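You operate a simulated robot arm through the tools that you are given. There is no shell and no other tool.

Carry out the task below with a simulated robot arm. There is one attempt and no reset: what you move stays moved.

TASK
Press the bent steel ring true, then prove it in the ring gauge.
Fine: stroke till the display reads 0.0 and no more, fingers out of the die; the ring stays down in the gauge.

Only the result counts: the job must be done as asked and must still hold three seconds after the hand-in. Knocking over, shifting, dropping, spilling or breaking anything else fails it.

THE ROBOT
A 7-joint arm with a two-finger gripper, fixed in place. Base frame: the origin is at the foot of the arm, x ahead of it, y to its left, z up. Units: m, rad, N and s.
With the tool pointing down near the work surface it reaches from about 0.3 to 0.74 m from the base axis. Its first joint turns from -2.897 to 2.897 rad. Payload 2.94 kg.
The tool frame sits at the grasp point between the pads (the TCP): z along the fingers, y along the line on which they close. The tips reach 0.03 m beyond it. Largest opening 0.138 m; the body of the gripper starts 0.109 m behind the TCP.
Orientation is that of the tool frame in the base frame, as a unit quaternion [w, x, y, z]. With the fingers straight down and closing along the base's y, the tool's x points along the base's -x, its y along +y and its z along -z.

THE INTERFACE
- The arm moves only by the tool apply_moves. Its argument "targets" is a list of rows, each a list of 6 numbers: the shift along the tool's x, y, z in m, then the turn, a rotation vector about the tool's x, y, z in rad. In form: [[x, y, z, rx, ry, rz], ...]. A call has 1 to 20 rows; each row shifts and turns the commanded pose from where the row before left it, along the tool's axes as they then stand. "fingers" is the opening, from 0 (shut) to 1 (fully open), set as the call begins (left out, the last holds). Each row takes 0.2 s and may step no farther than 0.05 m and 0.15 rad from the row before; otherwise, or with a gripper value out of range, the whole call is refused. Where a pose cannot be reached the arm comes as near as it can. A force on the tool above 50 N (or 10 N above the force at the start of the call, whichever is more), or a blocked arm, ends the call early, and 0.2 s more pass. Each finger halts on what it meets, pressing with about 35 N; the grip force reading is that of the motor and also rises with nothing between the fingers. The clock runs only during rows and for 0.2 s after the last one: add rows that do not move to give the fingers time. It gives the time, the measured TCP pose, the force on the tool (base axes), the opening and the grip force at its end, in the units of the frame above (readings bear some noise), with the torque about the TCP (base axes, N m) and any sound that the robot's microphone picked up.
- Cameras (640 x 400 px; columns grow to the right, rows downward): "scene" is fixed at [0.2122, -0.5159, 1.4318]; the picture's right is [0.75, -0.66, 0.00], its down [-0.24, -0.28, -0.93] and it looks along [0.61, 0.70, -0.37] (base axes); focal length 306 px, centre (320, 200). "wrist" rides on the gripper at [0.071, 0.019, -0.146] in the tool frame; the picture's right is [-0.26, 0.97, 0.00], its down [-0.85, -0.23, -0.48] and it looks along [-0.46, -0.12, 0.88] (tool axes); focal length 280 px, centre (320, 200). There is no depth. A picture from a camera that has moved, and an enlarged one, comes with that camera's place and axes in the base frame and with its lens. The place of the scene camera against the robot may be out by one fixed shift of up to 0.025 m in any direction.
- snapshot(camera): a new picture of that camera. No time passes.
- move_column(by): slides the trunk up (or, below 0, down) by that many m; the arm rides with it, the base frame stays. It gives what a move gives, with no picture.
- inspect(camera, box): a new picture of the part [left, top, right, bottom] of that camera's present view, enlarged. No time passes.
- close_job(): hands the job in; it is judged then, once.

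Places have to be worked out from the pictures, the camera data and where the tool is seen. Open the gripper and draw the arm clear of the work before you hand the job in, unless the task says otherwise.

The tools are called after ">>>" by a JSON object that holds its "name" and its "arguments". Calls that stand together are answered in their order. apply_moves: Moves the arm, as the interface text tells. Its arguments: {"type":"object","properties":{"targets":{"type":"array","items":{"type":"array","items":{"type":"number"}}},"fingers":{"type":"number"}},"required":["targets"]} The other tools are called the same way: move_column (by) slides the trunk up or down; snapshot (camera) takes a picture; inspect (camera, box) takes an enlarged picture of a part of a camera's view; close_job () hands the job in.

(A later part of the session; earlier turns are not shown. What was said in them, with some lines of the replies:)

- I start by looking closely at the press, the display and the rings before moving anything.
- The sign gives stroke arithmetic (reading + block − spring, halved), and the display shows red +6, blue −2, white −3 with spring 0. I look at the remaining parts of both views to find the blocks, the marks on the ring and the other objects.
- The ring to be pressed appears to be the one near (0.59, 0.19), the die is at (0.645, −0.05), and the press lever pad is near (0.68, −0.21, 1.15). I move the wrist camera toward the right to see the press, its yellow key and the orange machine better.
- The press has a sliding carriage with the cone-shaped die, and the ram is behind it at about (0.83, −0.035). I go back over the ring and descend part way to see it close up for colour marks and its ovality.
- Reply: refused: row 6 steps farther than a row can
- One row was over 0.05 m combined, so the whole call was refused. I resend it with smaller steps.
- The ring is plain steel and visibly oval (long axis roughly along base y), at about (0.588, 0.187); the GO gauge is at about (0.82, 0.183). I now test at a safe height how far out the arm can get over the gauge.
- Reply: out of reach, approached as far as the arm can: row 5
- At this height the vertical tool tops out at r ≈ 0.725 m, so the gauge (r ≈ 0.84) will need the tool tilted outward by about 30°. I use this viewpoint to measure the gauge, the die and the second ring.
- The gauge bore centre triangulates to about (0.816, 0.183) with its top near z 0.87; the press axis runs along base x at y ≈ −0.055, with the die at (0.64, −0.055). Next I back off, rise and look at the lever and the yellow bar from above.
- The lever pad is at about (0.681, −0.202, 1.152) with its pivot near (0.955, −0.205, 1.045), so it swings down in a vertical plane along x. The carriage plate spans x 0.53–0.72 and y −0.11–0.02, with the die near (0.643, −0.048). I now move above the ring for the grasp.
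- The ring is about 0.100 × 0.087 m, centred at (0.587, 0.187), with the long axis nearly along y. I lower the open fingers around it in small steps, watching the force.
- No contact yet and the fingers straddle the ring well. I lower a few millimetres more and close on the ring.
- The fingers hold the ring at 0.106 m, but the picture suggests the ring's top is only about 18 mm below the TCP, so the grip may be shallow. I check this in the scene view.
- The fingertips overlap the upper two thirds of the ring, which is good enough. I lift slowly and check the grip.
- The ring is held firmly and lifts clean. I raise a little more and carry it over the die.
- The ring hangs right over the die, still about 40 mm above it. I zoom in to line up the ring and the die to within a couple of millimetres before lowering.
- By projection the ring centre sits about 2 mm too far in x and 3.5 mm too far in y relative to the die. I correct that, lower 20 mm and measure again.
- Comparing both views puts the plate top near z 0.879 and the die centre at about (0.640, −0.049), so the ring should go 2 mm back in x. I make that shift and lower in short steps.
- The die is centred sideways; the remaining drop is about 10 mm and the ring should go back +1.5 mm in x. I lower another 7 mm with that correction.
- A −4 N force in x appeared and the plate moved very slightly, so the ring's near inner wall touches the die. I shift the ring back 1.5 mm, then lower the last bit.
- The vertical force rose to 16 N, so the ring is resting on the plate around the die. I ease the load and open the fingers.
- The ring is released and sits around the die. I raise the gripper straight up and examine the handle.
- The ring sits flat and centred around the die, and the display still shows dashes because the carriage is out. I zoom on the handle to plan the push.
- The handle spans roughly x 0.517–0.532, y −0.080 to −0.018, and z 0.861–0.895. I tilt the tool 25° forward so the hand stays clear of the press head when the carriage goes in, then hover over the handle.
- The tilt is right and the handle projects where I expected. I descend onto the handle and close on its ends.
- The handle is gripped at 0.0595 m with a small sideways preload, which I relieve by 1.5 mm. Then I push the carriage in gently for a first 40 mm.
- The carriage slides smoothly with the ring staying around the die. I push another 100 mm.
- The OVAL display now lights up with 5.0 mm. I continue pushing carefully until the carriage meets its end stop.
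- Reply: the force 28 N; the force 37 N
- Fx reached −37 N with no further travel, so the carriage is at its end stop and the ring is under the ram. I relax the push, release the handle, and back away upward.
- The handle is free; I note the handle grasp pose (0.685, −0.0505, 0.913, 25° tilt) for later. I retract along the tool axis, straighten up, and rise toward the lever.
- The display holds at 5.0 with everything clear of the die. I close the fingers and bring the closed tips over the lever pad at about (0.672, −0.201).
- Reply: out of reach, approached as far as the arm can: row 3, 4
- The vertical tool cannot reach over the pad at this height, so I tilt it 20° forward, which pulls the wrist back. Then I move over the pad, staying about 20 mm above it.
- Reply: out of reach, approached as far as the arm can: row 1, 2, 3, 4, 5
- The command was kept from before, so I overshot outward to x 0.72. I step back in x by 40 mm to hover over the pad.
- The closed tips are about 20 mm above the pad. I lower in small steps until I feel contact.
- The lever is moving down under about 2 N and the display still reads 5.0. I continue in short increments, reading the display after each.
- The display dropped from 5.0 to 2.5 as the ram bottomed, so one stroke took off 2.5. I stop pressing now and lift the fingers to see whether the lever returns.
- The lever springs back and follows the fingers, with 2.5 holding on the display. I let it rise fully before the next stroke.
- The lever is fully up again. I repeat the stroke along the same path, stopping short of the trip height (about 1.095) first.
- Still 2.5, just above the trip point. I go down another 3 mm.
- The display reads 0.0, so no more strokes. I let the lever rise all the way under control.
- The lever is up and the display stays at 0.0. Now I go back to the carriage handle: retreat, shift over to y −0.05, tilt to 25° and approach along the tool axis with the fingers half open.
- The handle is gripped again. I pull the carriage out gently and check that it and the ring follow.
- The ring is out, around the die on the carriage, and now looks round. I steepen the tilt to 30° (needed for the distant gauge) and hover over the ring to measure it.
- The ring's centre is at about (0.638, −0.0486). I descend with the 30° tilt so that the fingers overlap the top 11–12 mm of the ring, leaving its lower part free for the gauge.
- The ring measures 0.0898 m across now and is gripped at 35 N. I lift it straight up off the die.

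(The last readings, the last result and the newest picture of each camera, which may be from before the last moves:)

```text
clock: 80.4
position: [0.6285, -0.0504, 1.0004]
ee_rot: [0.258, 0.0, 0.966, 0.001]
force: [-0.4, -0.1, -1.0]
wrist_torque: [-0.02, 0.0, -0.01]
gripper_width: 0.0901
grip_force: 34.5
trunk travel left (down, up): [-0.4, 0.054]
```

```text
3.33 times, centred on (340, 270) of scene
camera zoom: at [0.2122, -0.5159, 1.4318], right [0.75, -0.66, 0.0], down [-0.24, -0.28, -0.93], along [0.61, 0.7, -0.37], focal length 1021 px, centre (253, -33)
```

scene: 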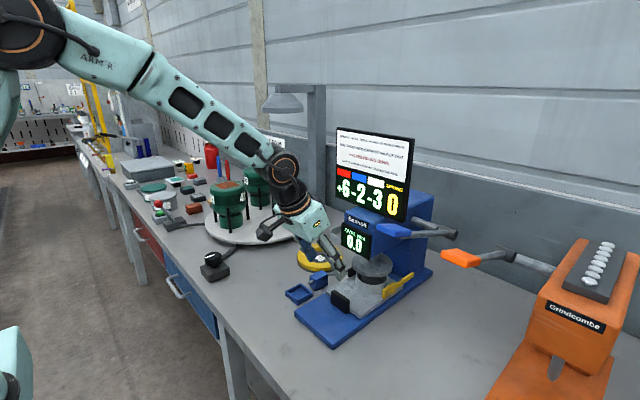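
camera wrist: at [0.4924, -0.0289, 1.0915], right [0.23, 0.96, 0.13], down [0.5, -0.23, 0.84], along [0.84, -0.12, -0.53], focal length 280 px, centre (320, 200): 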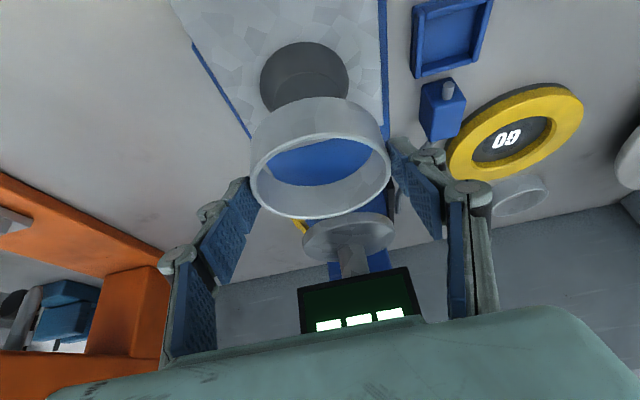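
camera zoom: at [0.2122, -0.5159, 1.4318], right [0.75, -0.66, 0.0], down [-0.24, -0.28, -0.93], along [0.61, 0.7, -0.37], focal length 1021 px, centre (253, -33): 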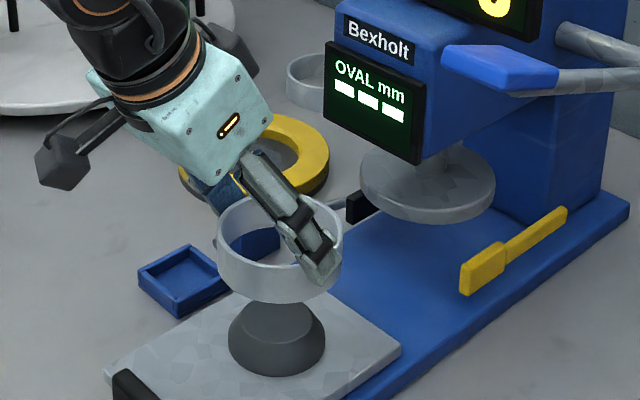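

The ring hangs level and clear of the die. I carry it sideways at x 0.63, then out toward the gauge.

>>> {"name": "apply_moves", "arguments": {"targets": [[0, 0.04, 0, 0, 0, 0], [0, 0.04, 0, 0, 0, 0], [0, 0.04, 0, 0, 0, 0], [0, 0.04, 0, 0, 0, 0], [0, 0.04, 0, 0, 0, 0], [0, 0.033, 0, 0, 0, 0], [-0.0303, 0, 0.0175, 0, 0, 0], [-0.0303, 0, 0.0175, 0, 0, 0], [-0.0303, 0, 0.0175, 0, 0, 0], [-0.0303, 0, 0.0175, 0, 0, 0], [0, 0, 0, 0, 0, 0]]}}

>>> {"name": "snapshot", "arguments": {"camera": "wrist"}}

>>> {"name": "snapshot", "arguments": {"camera": "scene"}}

```text
clock: 82.8
position: [0.7676, 0.1831, 0.9991]
ee_rot: [0.26, 0.0, 0.966, 0.0]
force: [0.2, -0.5, -2.3]
wrist_torque: [-0.01, 0.02, -0.03]
gripper_width: 0.0897
grip_force: 35.1
trunk travel left (down, up): [-0.4, 0.054]
```

```text
taken
camera wrist: at [0.6324, 0.203, 1.0903], right [0.23, 0.96, 0.13], down [0.5, -0.23, 0.84], along [0.84, -0.12, -0.53], focal length 280 px, centre (320, 200)
```

wrist: 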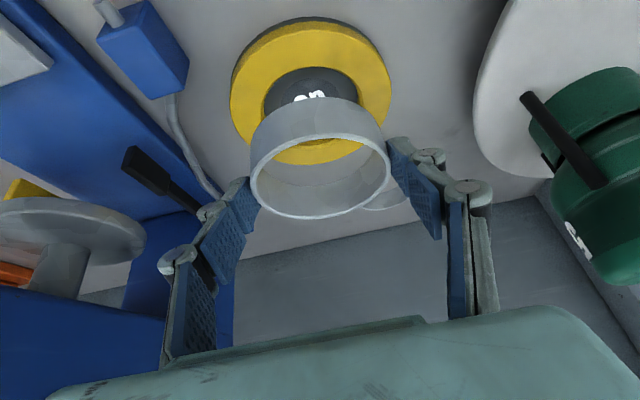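

```text
taken
```

scene: 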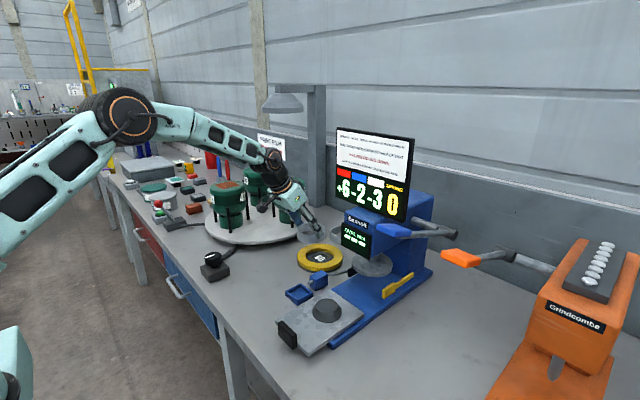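

>>> {"name": "inspect", "arguments": {"camera": "wrist", "box": [210, 10, 410, 230]}}

>>> {"name": "inspect", "arguments": {"camera": "scene", "box": [260, 200, 370, 285]}}

```text
1.82 times, centred on (310, 120) of wrist
camera zoom: at [0.6324, 0.203, 1.0903], right [0.23, 0.96, 0.13], down [0.5, -0.23, 0.84], along [0.84, -0.12, -0.53], focal length 510 px, centre (338, 346)
```

zoom: 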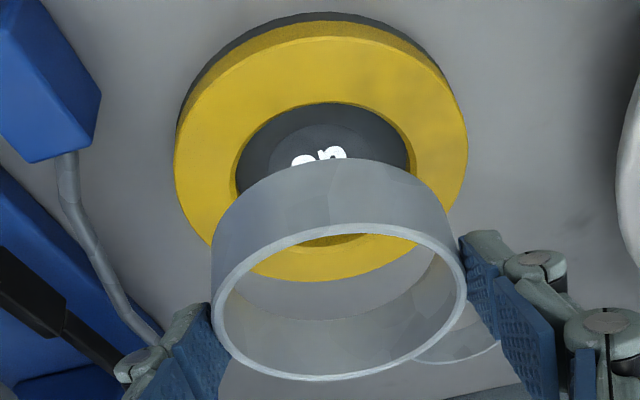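

```text
4.71 times, centred on (315, 242) of scene
camera zoom: at [0.2122, -0.5159, 1.4318], right [0.75, -0.66, 0.0], down [-0.24, -0.28, -0.93], along [0.61, 0.7, -0.37], focal length 1442 px, centre (344, 0)
```

zoom: 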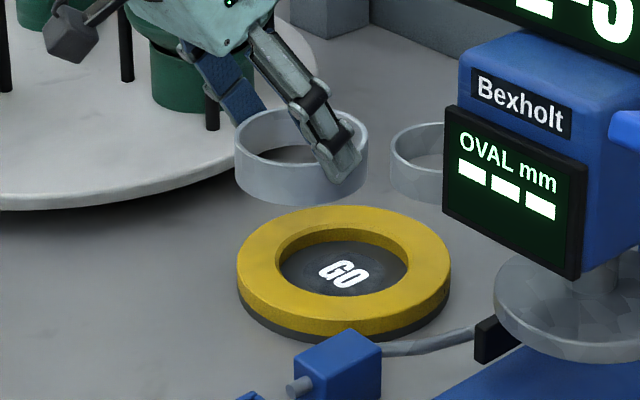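

The bore looks about 0.096 m across against the 0.090 m ring, so there are roughly 3 mm of clearance per side. I move the ring roughly over the bore and lower it to a few centimetres above, then servo visually.

>>> {"name": "apply_moves", "arguments": {"targets": [[-0.0165, 0, 0.0095, 0, 0, 0], [-0.0164, 0, 0.0095, 0, 0, 0], [0.01, 0, 0.0173, 0, 0, 0], [0.01, 0, 0.0173, 0, 0, 0], [0, 0, 0, 0, 0, 0]]}}

>>> {"name": "inspect", "arguments": {"camera": "wrist", "box": [210, 60, 410, 230]}}

>>> {"name": "inspect", "arguments": {"camera": "scene", "box": [270, 210, 370, 285]}}

```text
clock: 84.0
position: [0.8048, 0.1831, 0.9593]
ee_rot: [0.259, 0.0, 0.966, 0.001]
force: [-0.5, -0.6, -0.7]
wrist_torque: [0.0, 0.02, 0.01]
gripper_width: 0.0899
grip_force: 35.1
trunk travel left (down, up): [-0.4, 0.054]
```

```text
2.35 times, centred on (310, 145) of wrist
camera zoom: at [0.669, 0.2036, 1.0509], right [0.23, 0.96, 0.13], down [0.5, -0.23, 0.84], along [0.84, -0.12, -0.53], focal length 660 px, centre (344, 329)
```

zoom: 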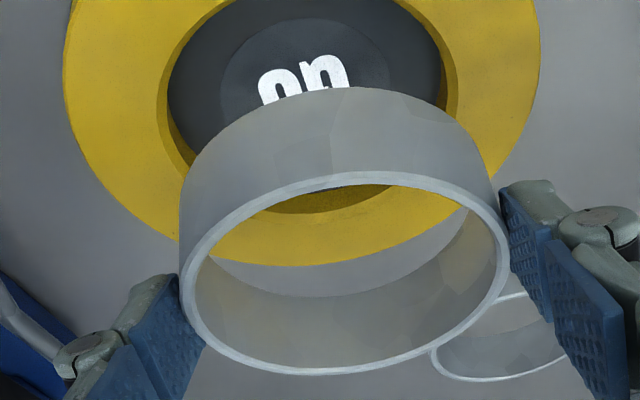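

```text
5.33 times, centred on (320, 248) of scene
camera zoom: at [0.2122, -0.5159, 1.4318], right [0.75, -0.66, 0.0], down [-0.24, -0.28, -0.93], along [0.61, 0.7, -0.37], focal length 1634 px, centre (320, -53)
```

zoom: 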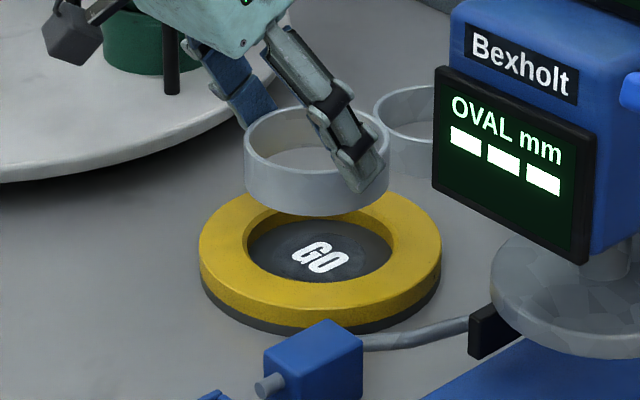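

From the scene view the ring is within about 2 mm of the bore axis sideways. I apply that correction and lower 25 mm more.

>>> {"name": "apply_moves", "arguments": {"targets": [[-0.001, -0.001, 0.0006, 0, 0, 0], [0.00625, 0, 0.01083, 0, 0, 0], [0.00625, 0, 0.01083, 0, 0, 0], [0, 0, 0, 0, 0, 0]]}}

>>> {"name": "snapshot", "arguments": {"camera": "wrist"}}

>>> {"name": "inspect", "arguments": {"camera": "wrist", "box": [210, 60, 410, 230]}}

>>> {"name": "inspect", "arguments": {"camera": "scene", "box": [270, 215, 370, 290]}}

```text
clock: 85.0
position: [0.8075, 0.181, 0.9349]
ee_rot: [0.258, 0.0, 0.966, 0.0]
force: [0.1, 0.5, -1.5]
wrist_torque: [0.02, -0.01, 0.01]
gripper_width: 0.0897
grip_force: 35.0
trunk travel left (down, up): [-0.4, 0.054]
```

```text
taken
camera wrist: at [0.6714, 0.2025, 1.0256], right [0.23, 0.96, 0.13], down [0.5, -0.23, 0.84], along [0.84, -0.12, -0.53], focal length 280 px, centre (320, 200)
```

wrist: 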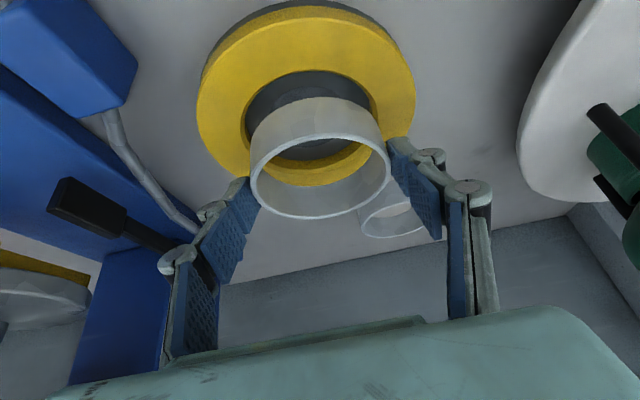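

```text
2.35 times, centred on (310, 145) of wrist
camera zoom: at [0.6714, 0.2025, 1.0256], right [0.23, 0.96, 0.13], down [0.5, -0.23, 0.84], along [0.84, -0.12, -0.53], focal length 660 px, centre (344, 329)
```

zoom: 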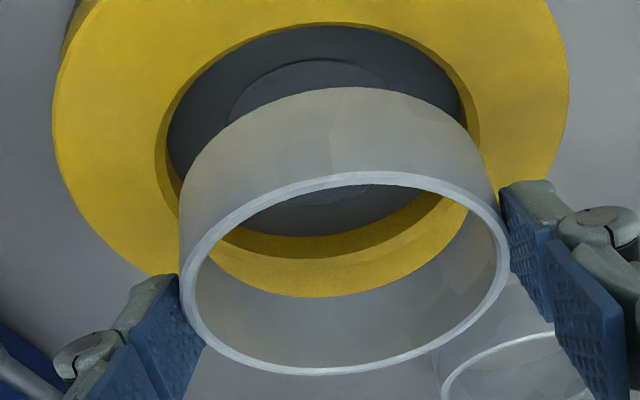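

```text
5.33 times, centred on (320, 252) of scene
camera zoom: at [0.2122, -0.5159, 1.4318], right [0.75, -0.66, 0.0], down [-0.24, -0.28, -0.93], along [0.61, 0.7, -0.37], focal length 1634 px, centre (320, -80)
```

zoom: 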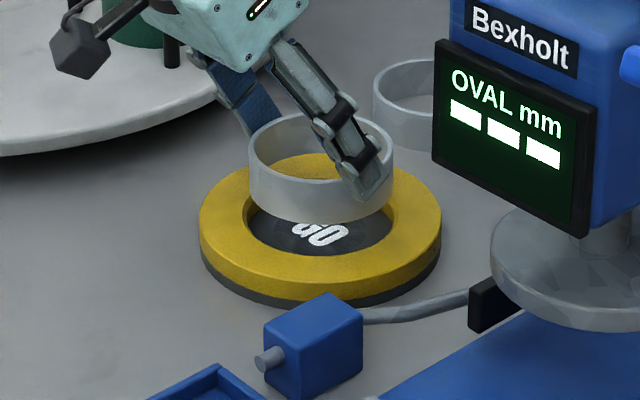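

The ring bottom is now about 20 mm above the gauge rim. I lower it another 13 mm so I can compare ring and bore edges directly in both views.

>>> {"name": "apply_moves", "arguments": {"targets": [[0.0035, 0, 0.0061, 0, 0, 0], [0.003, 0, 0.0052, 0, 0, 0], [0, 0, 0, 0, 0, 0]]}}

>>> {"name": "inspect", "arguments": {"camera": "wrist", "box": [210, 60, 410, 230]}}

>>> {"name": "inspect", "arguments": {"camera": "scene", "box": [290, 230, 350, 275]}}

```text
clock: 85.8
position: [0.8069, 0.1821, 0.921]
ee_rot: [0.259, 0.0, 0.966, 0.0]
force: [0.7, 0.1, -1.6]
wrist_torque: [-0.01, 0.02, 0.03]
gripper_width: 0.0897
grip_force: 35.2
trunk travel left (down, up): [-0.4, 0.054]
```

```text
2.35 times, centred on (310, 145) of wrist
camera zoom: at [0.6711, 0.2024, 1.0118], right [0.23, 0.97, 0.13], down [0.5, -0.23, 0.84], along [0.84, -0.12, -0.53], focal length 660 px, centre (344, 329)
```

zoom: 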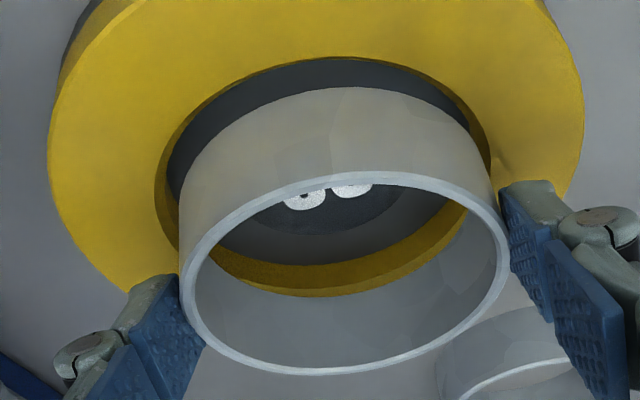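

```text
8.89 times, centred on (320, 252) of scene
camera zoom: at [0.2122, -0.5159, 1.4318], right [0.75, -0.66, 0.0], down [-0.24, -0.28, -0.93], along [0.61, 0.7, -0.37], focal length 2723 px, centre (320, -267)
```

zoom: 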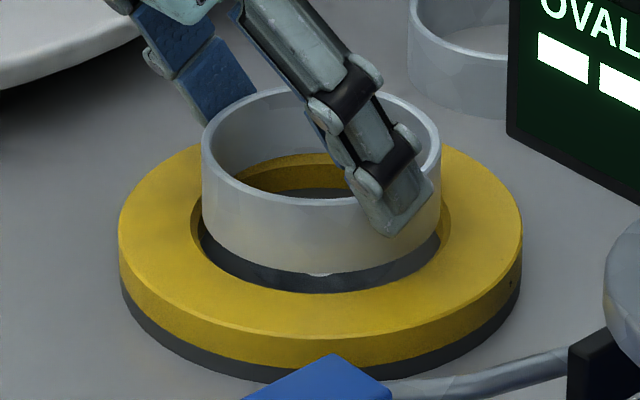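

Ring and bore edges are concentric in both views with about 4 mm of margin, and the ring is roughly 6 mm above the rim. I lower it into the bore in small steps, watching the forces.

>>> {"name": "apply_moves", "arguments": {"targets": [[0.0015, 0, 0.0026, 0, 0, 0], [0.0015, 0, 0.0026, 0, 0, 0], [0.001, 0, 0.0017, 0, 0, 0], [0, 0, 0, 0, 0, 0]]}}

>>> {"name": "inspect", "arguments": {"camera": "scene", "box": [290, 230, 350, 275]}}

>>> {"name": "inspect", "arguments": {"camera": "wrist", "box": [210, 60, 410, 230]}}

```text
clock: 86.8
position: [0.8063, 0.1814, 0.9153]
ee_rot: [0.26, -0.001, 0.965, 0.001]
force: [-2.5, -1.6, 6.1]
wrist_torque: [0.08, -0.25, -0.04]
gripper_width: 0.0899
grip_force: 35.0
trunk travel left (down, up): [-0.4, 0.054]
```

```text
8.89 times, centred on (320, 252) of scene
camera zoom: at [0.2122, -0.5159, 1.4318], right [0.75, -0.66, 0.0], down [-0.24, -0.28, -0.93], along [0.61, 0.7, -0.37], focal length 2723 px, centre (320, -267)
```

zoom: 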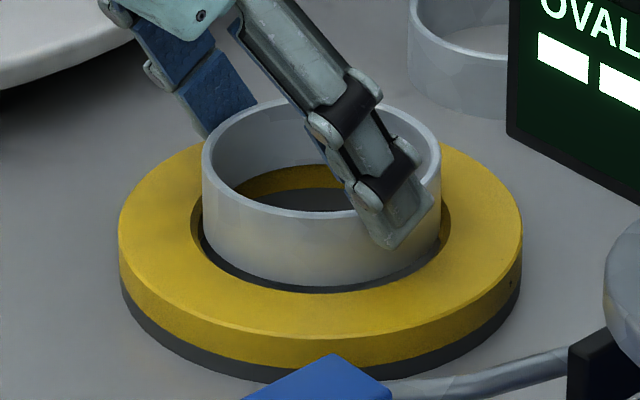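

```text
2.35 times, centred on (310, 145) of wrist
camera zoom: at [0.6711, 0.2027, 1.0056], right [0.23, 0.96, 0.13], down [0.49, -0.23, 0.84], along [0.84, -0.12, -0.53], focal length 660 px, centre (344, 329)
```

zoom: 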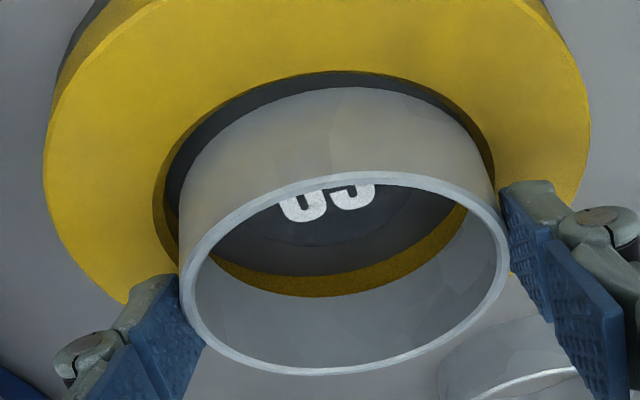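

A contact force appeared with a torque that places it on the far (+x) side, and the near-side gap looks larger. I lift 4 mm, shift 2.8 mm toward −x, and lower again.

>>> {"name": "apply_moves", "arguments": {"targets": [[-0.002, 0, -0.0035, 0, 0, 0], [0.0024, 0, -0.0014, 0, 0, 0], [0, 0, 0, 0, 0, 0]]}}

>>> {"name": "inspect", "arguments": {"camera": "scene", "box": [290, 230, 350, 275]}}

>>> {"name": "inspect", "arguments": {"camera": "wrist", "box": [210, 60, 410, 230]}}

```text
clock: 87.6
position: [0.8031, 0.1832, 0.9154]
ee_rot: [0.257, 0.0, 0.966, 0.0]
force: [0.0, -0.5, -0.9]
wrist_torque: [0.02, 0.06, 0.02]
gripper_width: 0.0898
grip_force: 35.4
trunk travel left (down, up): [-0.4, 0.054]
```

```text
8.89 times, centred on (320, 252) of scene
camera zoom: at [0.2122, -0.5159, 1.4318], right [0.75, -0.66, 0.0], down [-0.24, -0.28, -0.93], along [0.61, 0.7, -0.37], focal length 2723 px, centre (320, -267)
```

zoom: 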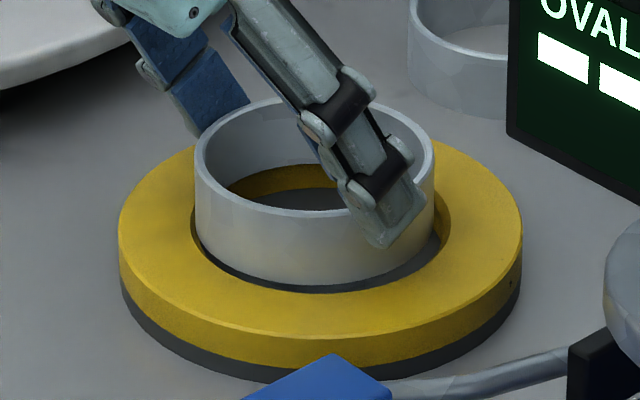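

```text
2.35 times, centred on (310, 145) of wrist
camera zoom: at [0.6684, 0.2032, 1.0077], right [0.23, 0.97, 0.13], down [0.5, -0.23, 0.84], along [0.84, -0.12, -0.53], focal length 660 px, centre (344, 329)
```

zoom: 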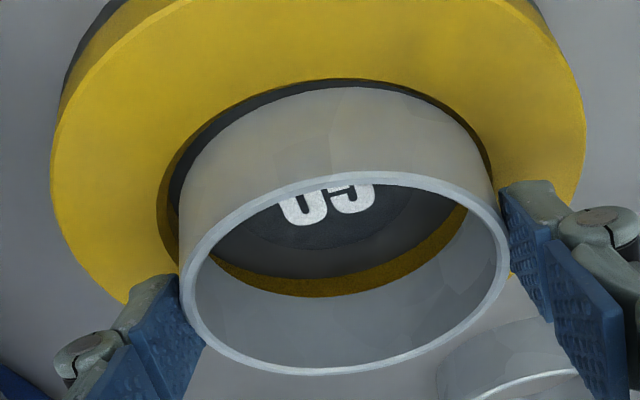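

Sideways the ring is now about 2 mm off in the scene view, so I shift 2.5 mm toward −y and then lower in 2 mm steps.

>>> {"name": "apply_moves", "arguments": {"targets": [[0, -0.0025, 0, 0, 0, 0], [0.001, 0, 0.0017, 0, 0, 0], [0.001, 0, 0.0017, 0, 0, 0], [0, 0, 0, 0, 0, 0]]}}

>>> {"name": "inspect", "arguments": {"camera": "scene", "box": [290, 230, 350, 275]}}

>>> {"name": "inspect", "arguments": {"camera": "wrist", "box": [210, 60, 410, 230]}}

```text
clock: 88.6
position: [0.8043, 0.1802, 0.9117]
ee_rot: [0.259, 0.0, 0.966, 0.0]
force: [0.0, 0.1, -1.6]
wrist_torque: [-0.04, 0.03, -0.03]
gripper_width: 0.0895
grip_force: 35.2
trunk travel left (down, up): [-0.4, 0.054]
```

```text
8.89 times, centred on (320, 252) of scene
camera zoom: at [0.2122, -0.5159, 1.4318], right [0.75, -0.66, 0.0], down [-0.24, -0.28, -0.93], along [0.61, 0.7, -0.37], focal length 2723 px, centre (320, -267)
```

zoom: 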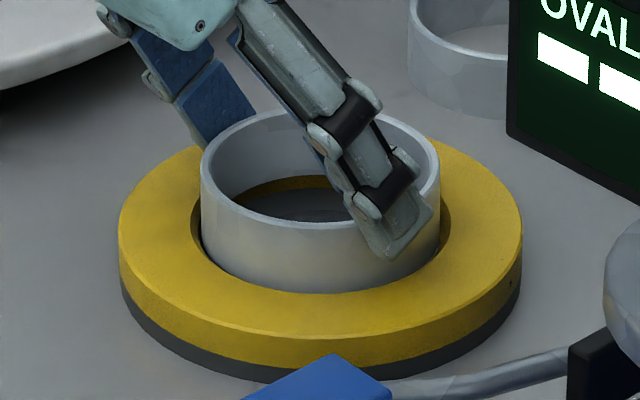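

```text
2.35 times, centred on (310, 145) of wrist
camera zoom: at [0.669, 0.2006, 1.0035], right [0.23, 0.96, 0.13], down [0.5, -0.23, 0.84], along [0.84, -0.12, -0.53], focal length 660 px, centre (344, 329)
```

zoom: 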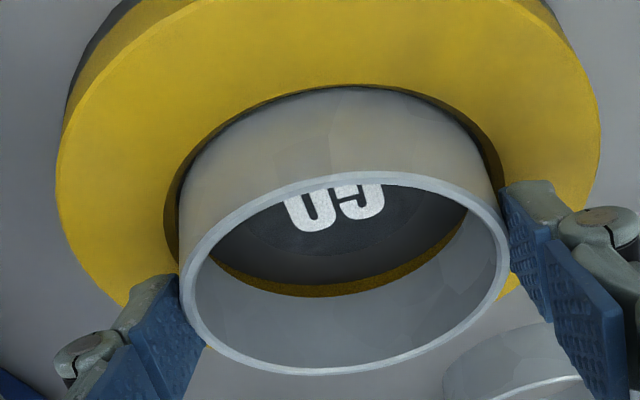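

No contact this time and the ring's bottom edge is passing below the gauge rim. I keep lowering in small steps.

>>> {"name": "apply_moves", "arguments": {"targets": [[0.001, 0, 0.0017, 0, 0, 0], [0.001, 0, 0.0017, 0, 0, 0], [0, 0, 0, 0, 0, 0]]}}

>>> {"name": "inspect", "arguments": {"camera": "scene", "box": [290, 230, 350, 275]}}

>>> {"name": "inspect", "arguments": {"camera": "wrist", "box": [210, 60, 410, 230]}}

```text
clock: 89.4
position: [0.8046, 0.1786, 0.9087]
ee_rot: [0.259, 0.001, 0.966, -0.001]
force: [-0.3, 0.0, -2.1]
wrist_torque: [-0.02, 0.0, -0.03]
gripper_width: 0.0897
grip_force: 35.2
trunk travel left (down, up): [-0.4, 0.054]
```

```text
8.89 times, centred on (320, 252) of scene
camera zoom: at [0.2122, -0.5159, 1.4318], right [0.75, -0.66, 0.0], down [-0.24, -0.28, -0.93], along [0.61, 0.7, -0.37], focal length 2723 px, centre (320, -267)
```

zoom: 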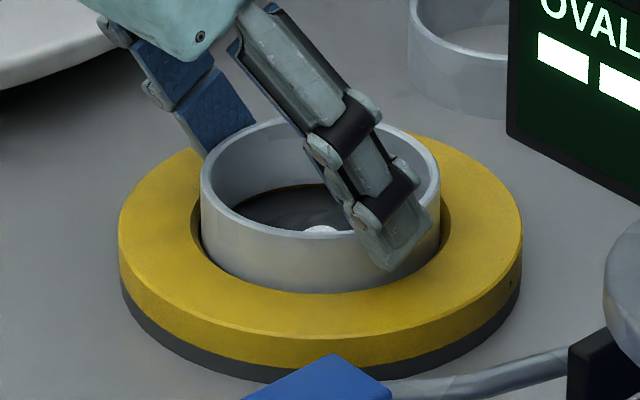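

```text
2.35 times, centred on (310, 145) of wrist
camera zoom: at [0.6686, 0.2002, 0.9997], right [0.23, 0.96, 0.13], down [0.5, -0.23, 0.84], along [0.84, -0.12, -0.53], focal length 660 px, centre (344, 329)
```

zoom: 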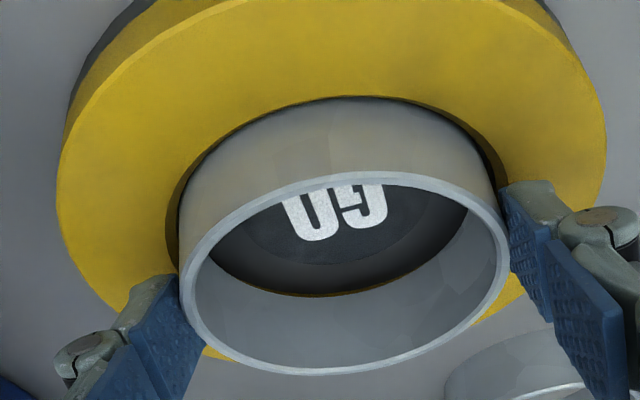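

>>> {"name": "apply_moves", "arguments": {"targets": [[0.001, 0, 0.0017, 0, 0, 0], [0.001, 0, 0.0017, 0, 0, 0], [0, 0, 0, 0, 0, 0]]}}

>>> {"name": "inspect", "arguments": {"camera": "scene", "box": [290, 230, 350, 275]}}

```text
clock: 90.2
position: [0.8041, 0.1806, 0.9054]
ee_rot: [0.259, 0.001, 0.966, 0.0]
force: [0.4, 0.4, -1.5]
wrist_torque: [0.01, 0.0, 0.0]
gripper_width: 0.0898
grip_force: 34.7
trunk travel left (down, up): [-0.4, 0.054]
```

```text
8.89 times, centred on (320, 252) of scene
camera zoom: at [0.2122, -0.5159, 1.4318], right [0.75, -0.66, 0.0], down [-0.24, -0.28, -0.93], along [0.61, 0.7, -0.37], focal length 2723 px, centre (320, -267)
```

zoom: 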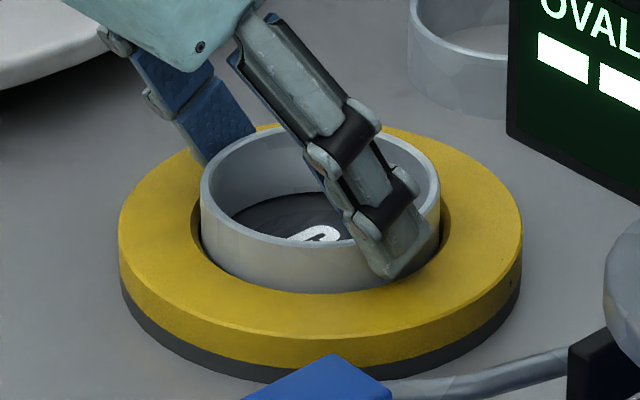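

>>> {"name": "apply_moves", "arguments": {"targets": [[0.0009, 0, 0.0016, 0, 0, 0], [0, 0, 0, 0, 0, 0]]}}

>>> {"name": "inspect", "arguments": {"camera": "scene", "box": [290, 230, 350, 275]}}

>>> {"name": "snapshot", "arguments": {"camera": "wrist"}}

```text
clock: 90.8
position: [0.8038, 0.1797, 0.9033]
ee_rot: [0.259, 0.0, 0.966, 0.0]
force: [-0.2, -0.2, -2.0]
wrist_torque: [0.05, 0.03, 0.0]
gripper_width: 0.0898
grip_force: 34.9
trunk travel left (down, up): [-0.4, 0.054]
```

```text
8.89 times, centred on (320, 252) of scene
camera zoom: at [0.2122, -0.5159, 1.4318], right [0.75, -0.66, 0.0], down [-0.24, -0.28, -0.93], along [0.61, 0.7, -0.37], focal length 2723 px, centre (320, -267)
```

zoom: 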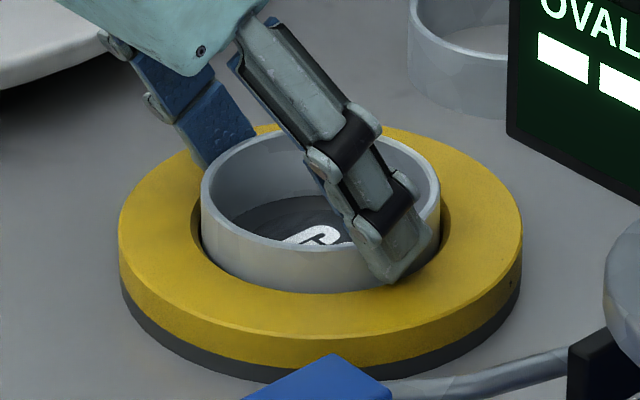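

```text
taken
camera wrist: at [0.6689, 0.2004, 0.994], right [0.23, 0.96, 0.13], down [0.5, -0.23, 0.84], along [0.84, -0.12, -0.53], focal length 280 px, centre (320, 200)
```

wrist: 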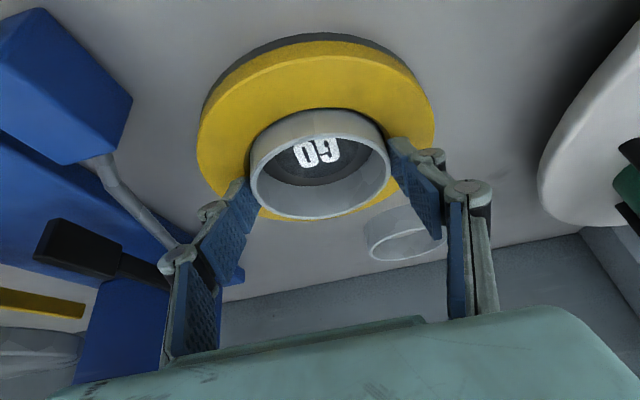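

The ring is about 13 mm into the bore and still hanging from the fingers. I try one more millimetre to feel for the floor.

>>> {"name": "apply_moves", "arguments": {"targets": [[0.0006, 0, 0.001, 0, 0, 0], [0, 0, 0, 0, 0, 0]]}}

>>> {"name": "apply_moves", "arguments": {"targets": [[0.0005, 0, 0.0009, 0, 0, 0], [0, 0, 0, 0, 0, 0]]}}

>>> {"name": "inspect", "arguments": {"camera": "scene", "box": [290, 230, 350, 275]}}

```text
clock: 91.4
position: [0.8045, 0.1809, 0.9023]
ee_rot: [0.26, 0.0, 0.966, 0.0]
force: [-0.6, 0.3, 1.5]
wrist_torque: [0.16, 0.08, 0.03]
gripper_width: 0.0895
grip_force: 34.9
trunk travel left (down, up): [-0.4, 0.054]
```

```text
clock: 92.0
position: [0.8049, 0.1802, 0.9027]
ee_rot: [0.26, 0.0, 0.966, 0.0]
force: [-0.5, -1.3, 5.8]
wrist_torque: [0.23, 0.04, -0.01]
gripper_width: 0.0898
grip_force: 35.0
trunk travel left (down, up): [-0.4, 0.054]
```

```text
8.89 times, centred on (320, 252) of scene
camera zoom: at [0.2122, -0.5159, 1.4318], right [0.75, -0.66, 0.0], down [-0.24, -0.28, -0.93], along [0.61, 0.7, -0.37], focal length 2723 px, centre (320, -267)
```

zoom: 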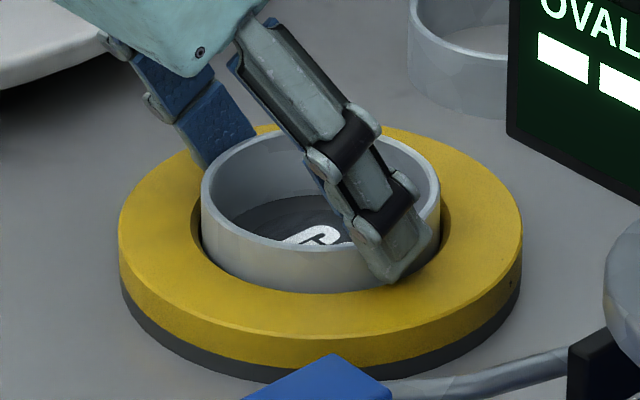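

The vertical force turned positive (+5.8 N), so the ring is resting at the bottom of the gauge. I ease off half a millimetre and open the fingers.

>>> {"name": "apply_moves", "arguments": {"targets": [[-0.0004, 0, -0.0007, 0, 0, 0], [0, 0, 0, 0, 0, 0]]}}

>>> {"name": "apply_moves", "arguments": {"targets": [[0, 0, 0, 0, 0, 0], [0, 0, 0, 0, 0, 0], [0, 0, 0, 0, 0, 0]], "fingers": 0.85}}

>>> {"name": "inspect", "arguments": {"camera": "scene", "box": [290, 230, 350, 275]}}

>>> {"name": "snapshot", "arguments": {"camera": "wrist"}}

```text
clock: 92.6
position: [0.8048, 0.1797, 0.9023]
ee_rot: [0.26, 0.0, 0.966, 0.001]
force: [1.9, -0.7, 6.5]
wrist_torque: [0.27, -0.08, -0.14]
gripper_width: 0.0896
grip_force: 34.9
trunk travel left (down, up): [-0.4, 0.054]
```

```text
clock: 93.4
position: [0.8039, 0.1806, 0.9012]
ee_rot: [0.259, 0.0, 0.966, 0.0]
force: [1.0, 0.5, 0.4]
wrist_torque: [-0.01, -0.02, 0.05]
gripper_width: 0.1171
grip_force: 0.1
trunk travel left (down, up): [-0.4, 0.054]
```

```text
8.89 times, centred on (320, 252) of scene
camera zoom: at [0.2122, -0.5159, 1.4318], right [0.75, -0.66, 0.0], down [-0.24, -0.28, -0.93], along [0.61, 0.7, -0.37], focal length 2723 px, centre (320, -267)
```

zoom: 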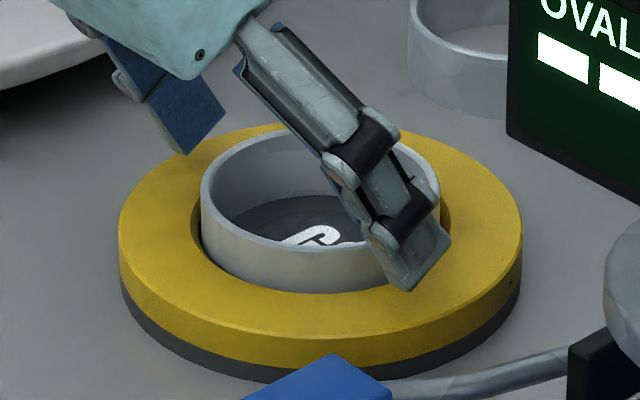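

```text
taken
camera wrist: at [0.6688, 0.2007, 0.9925], right [0.23, 0.96, 0.13], down [0.5, -0.23, 0.84], along [0.84, -0.12, -0.53], focal length 280 px, centre (320, 200)
```

wrist: 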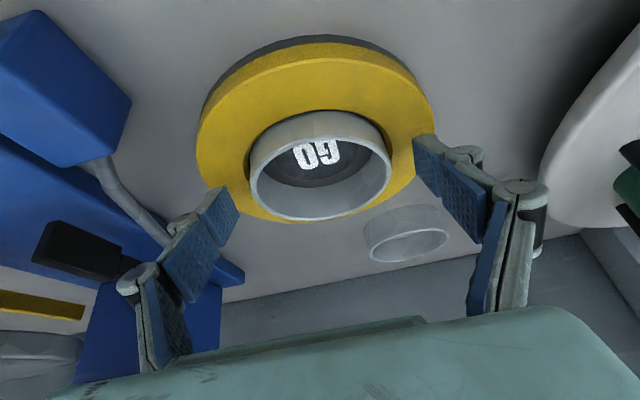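

The ring is free and sits down inside the gauge. I raise the gripper straight up, clear of the ring.

>>> {"name": "apply_moves", "arguments": {"targets": [[-0.0025, 0, -0.0043, 0, 0, 0], [-0.005, 0, -0.0087, 0, 0, 0], [-0.015, 0, -0.026, 0, 0, 0], [-0.02, 0, -0.0346, 0, 0, 0], [-0.02, 0, -0.0346, 0, 0, 0], [0.0303, 0, -0.0175, 0, 0, 0], [0.0303, 0, -0.0175, 0, 0, 0], [0.0303, 0, -0.0175, 0, 0, 0], [0, 0, 0, 0, 0, 0]]}}

>>> {"name": "inspect", "arguments": {"camera": "scene", "box": [280, 220, 360, 280]}}

>>> {"name": "snapshot", "arguments": {"camera": "wrist"}}

>>> {"name": "snapshot", "arguments": {"camera": "scene"}}

```text
clock: 95.4
position: [0.6977, 0.1788, 1.0278]
ee_rot: [0.258, 0.0, 0.966, 0.0]
force: [-0.3, -0.6, 0.0]
wrist_torque: [0.0, 0.0, -0.02]
gripper_width: 0.1172
grip_force: 0.1
trunk travel left (down, up): [-0.4, 0.054]
```

```text
6.67 times, centred on (320, 250) of scene
camera zoom: at [0.2122, -0.5159, 1.4318], right [0.75, -0.66, 0.0], down [-0.24, -0.28, -0.93], along [0.61, 0.7, -0.37], focal length 2042 px, centre (320, -133)
```

zoom: 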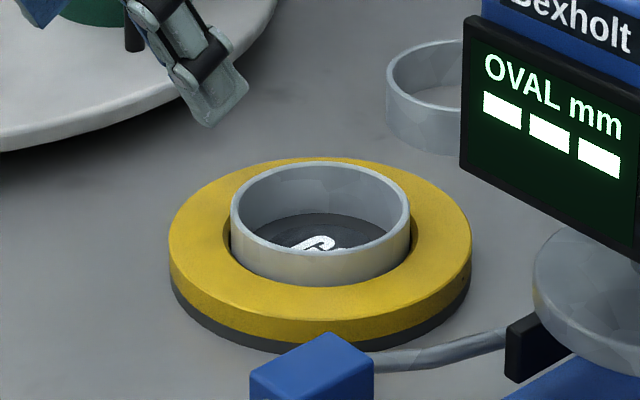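

```text
taken
camera wrist: at [0.563, 0.1995, 1.1178], right [0.23, 0.96, 0.13], down [0.5, -0.23, 0.84], along [0.84, -0.12, -0.53], focal length 280 px, centre (320, 200)
```

wrist: 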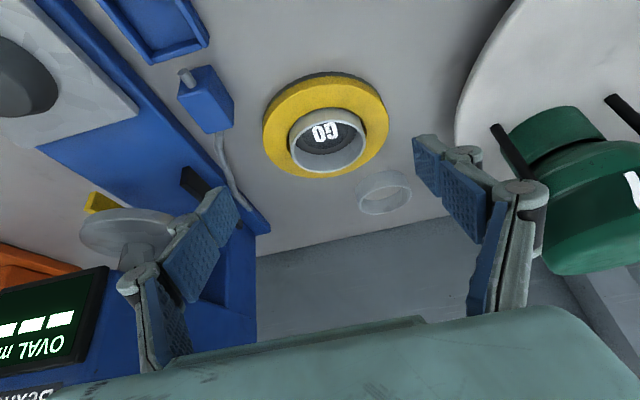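

```text
taken
```

scene: 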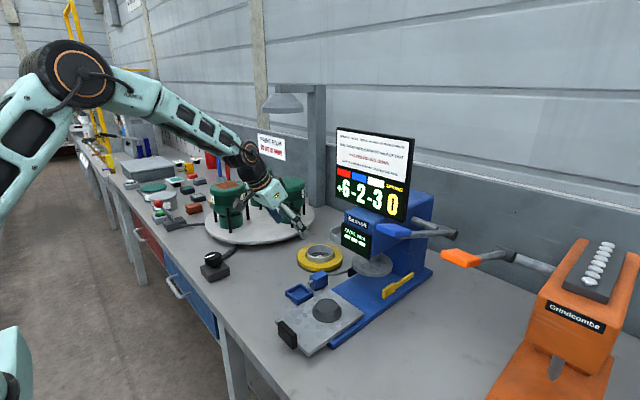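

The ring sits level and fully down in the gauge, protruding evenly, and nothing else has moved. I open the gripper fully and draw the arm well clear.

>>> {"name": "apply_moves", "arguments": {"targets": [[0.025, 0, -0.0433, 0, 0, 0], [0.025, 0, -0.0433, 0, 0, 0], [0.0433, 0, 0, 0, 0.1, 0], [0.04, 0, 0, 0, 0.14, 0], [0.04, 0, 0, 0, 0.14, 0], [0.04, -0.01, -0.02, 0, 0.14, 0], [0.03, -0.03, -0.02, 0, 0, 0], [0, 0, -0.04, 0, 0, 0], [0, 0, 0, 0, 0, 0], [0, 0, 0, 0, 0, 0]], "fingers": 1.0}}

>>> {"name": "snapshot", "arguments": {"camera": "scene"}}

>>> {"name": "inspect", "arguments": {"camera": "scene", "box": [240, 210, 440, 360]}}

>>> {"name": "snapshot", "arguments": {"camera": "wrist"}}

```text
clock: 97.6
position: [0.4274, 0.1407, 1.1018]
ee_rot: [0.002, 0.0, 1.0, 0.0]
force: [0.3, -0.1, -0.2]
wrist_torque: [-0.02, 0.01, 0.01]
gripper_width: 0.138
grip_force: 0.0
trunk travel left (down, up): [-0.4, 0.054]
```

```text
taken
```

scene: 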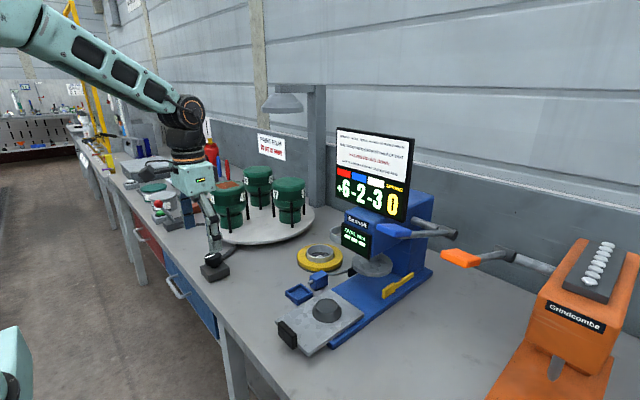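

```text
2.67 times, centred on (340, 285) of scene
camera zoom: at [0.2122, -0.5159, 1.4318], right [0.75, -0.66, 0.0], down [-0.24, -0.28, -0.93], along [0.61, 0.7, -0.37], focal length 817 px, centre (267, -27)
```

zoom: 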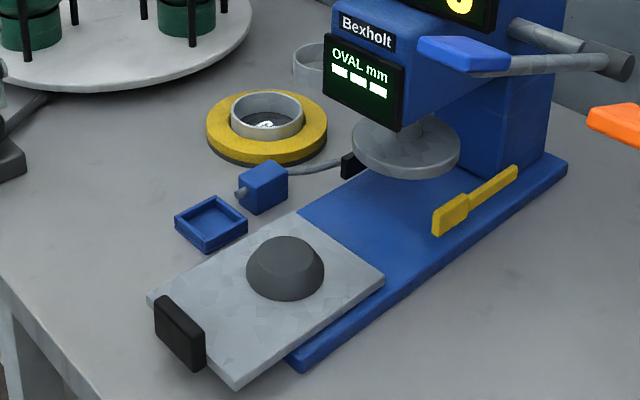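

```text
taken
camera wrist: at [0.3544, 0.1613, 1.2478], right [0.26, 0.97, 0.0], down [0.85, -0.23, 0.48], along [0.46, -0.12, -0.88], focal length 280 px, centre (320, 200)
```

wrist: 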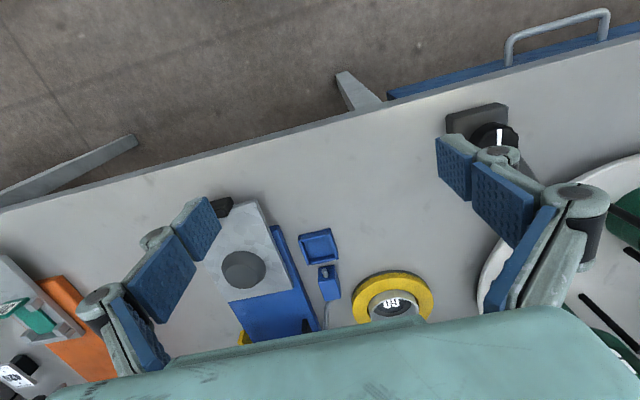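

The ring is level in the gauge, the lever is up, the carriage is back out, and the arm is clear with the gripper open. The display read 0.0 after exactly two strokes, so I hand the job in.

>>> {"name": "close_job", "arguments": {}}

```text
The job is handed in.
```

The bent ring is pressed true and sits level at the bottom of the GO gauge. I have handed the job in. No verdict came back, so the three-second hold is unconfirmed.

- **Pressing:** Two lever strokes took the OVAL display from 5.0 to 2.5 and then to 0.0. I stopped there and let the lever spring back up. The fingers were clear of the die for both strokes.
- **Gauge:** The ring measured about 0.090 m across after pressing. On the first try its far edge caught the gauge rim lightly (about 6 N). I lifted it, shifted it slightly and lowered it in without contact until it touched the floor, about 14 mm down. I saw no sign that the gauge had moved.
- **Bench:** The carriage is back out within a few millimetres of where it started. I noticed nothing else moved. The arm is drawn back with the gripper open.

The large board above the press (+6, −2, −3, SPRING 0, and its stroke rules) never changed, so I worked from the OVAL display alone.
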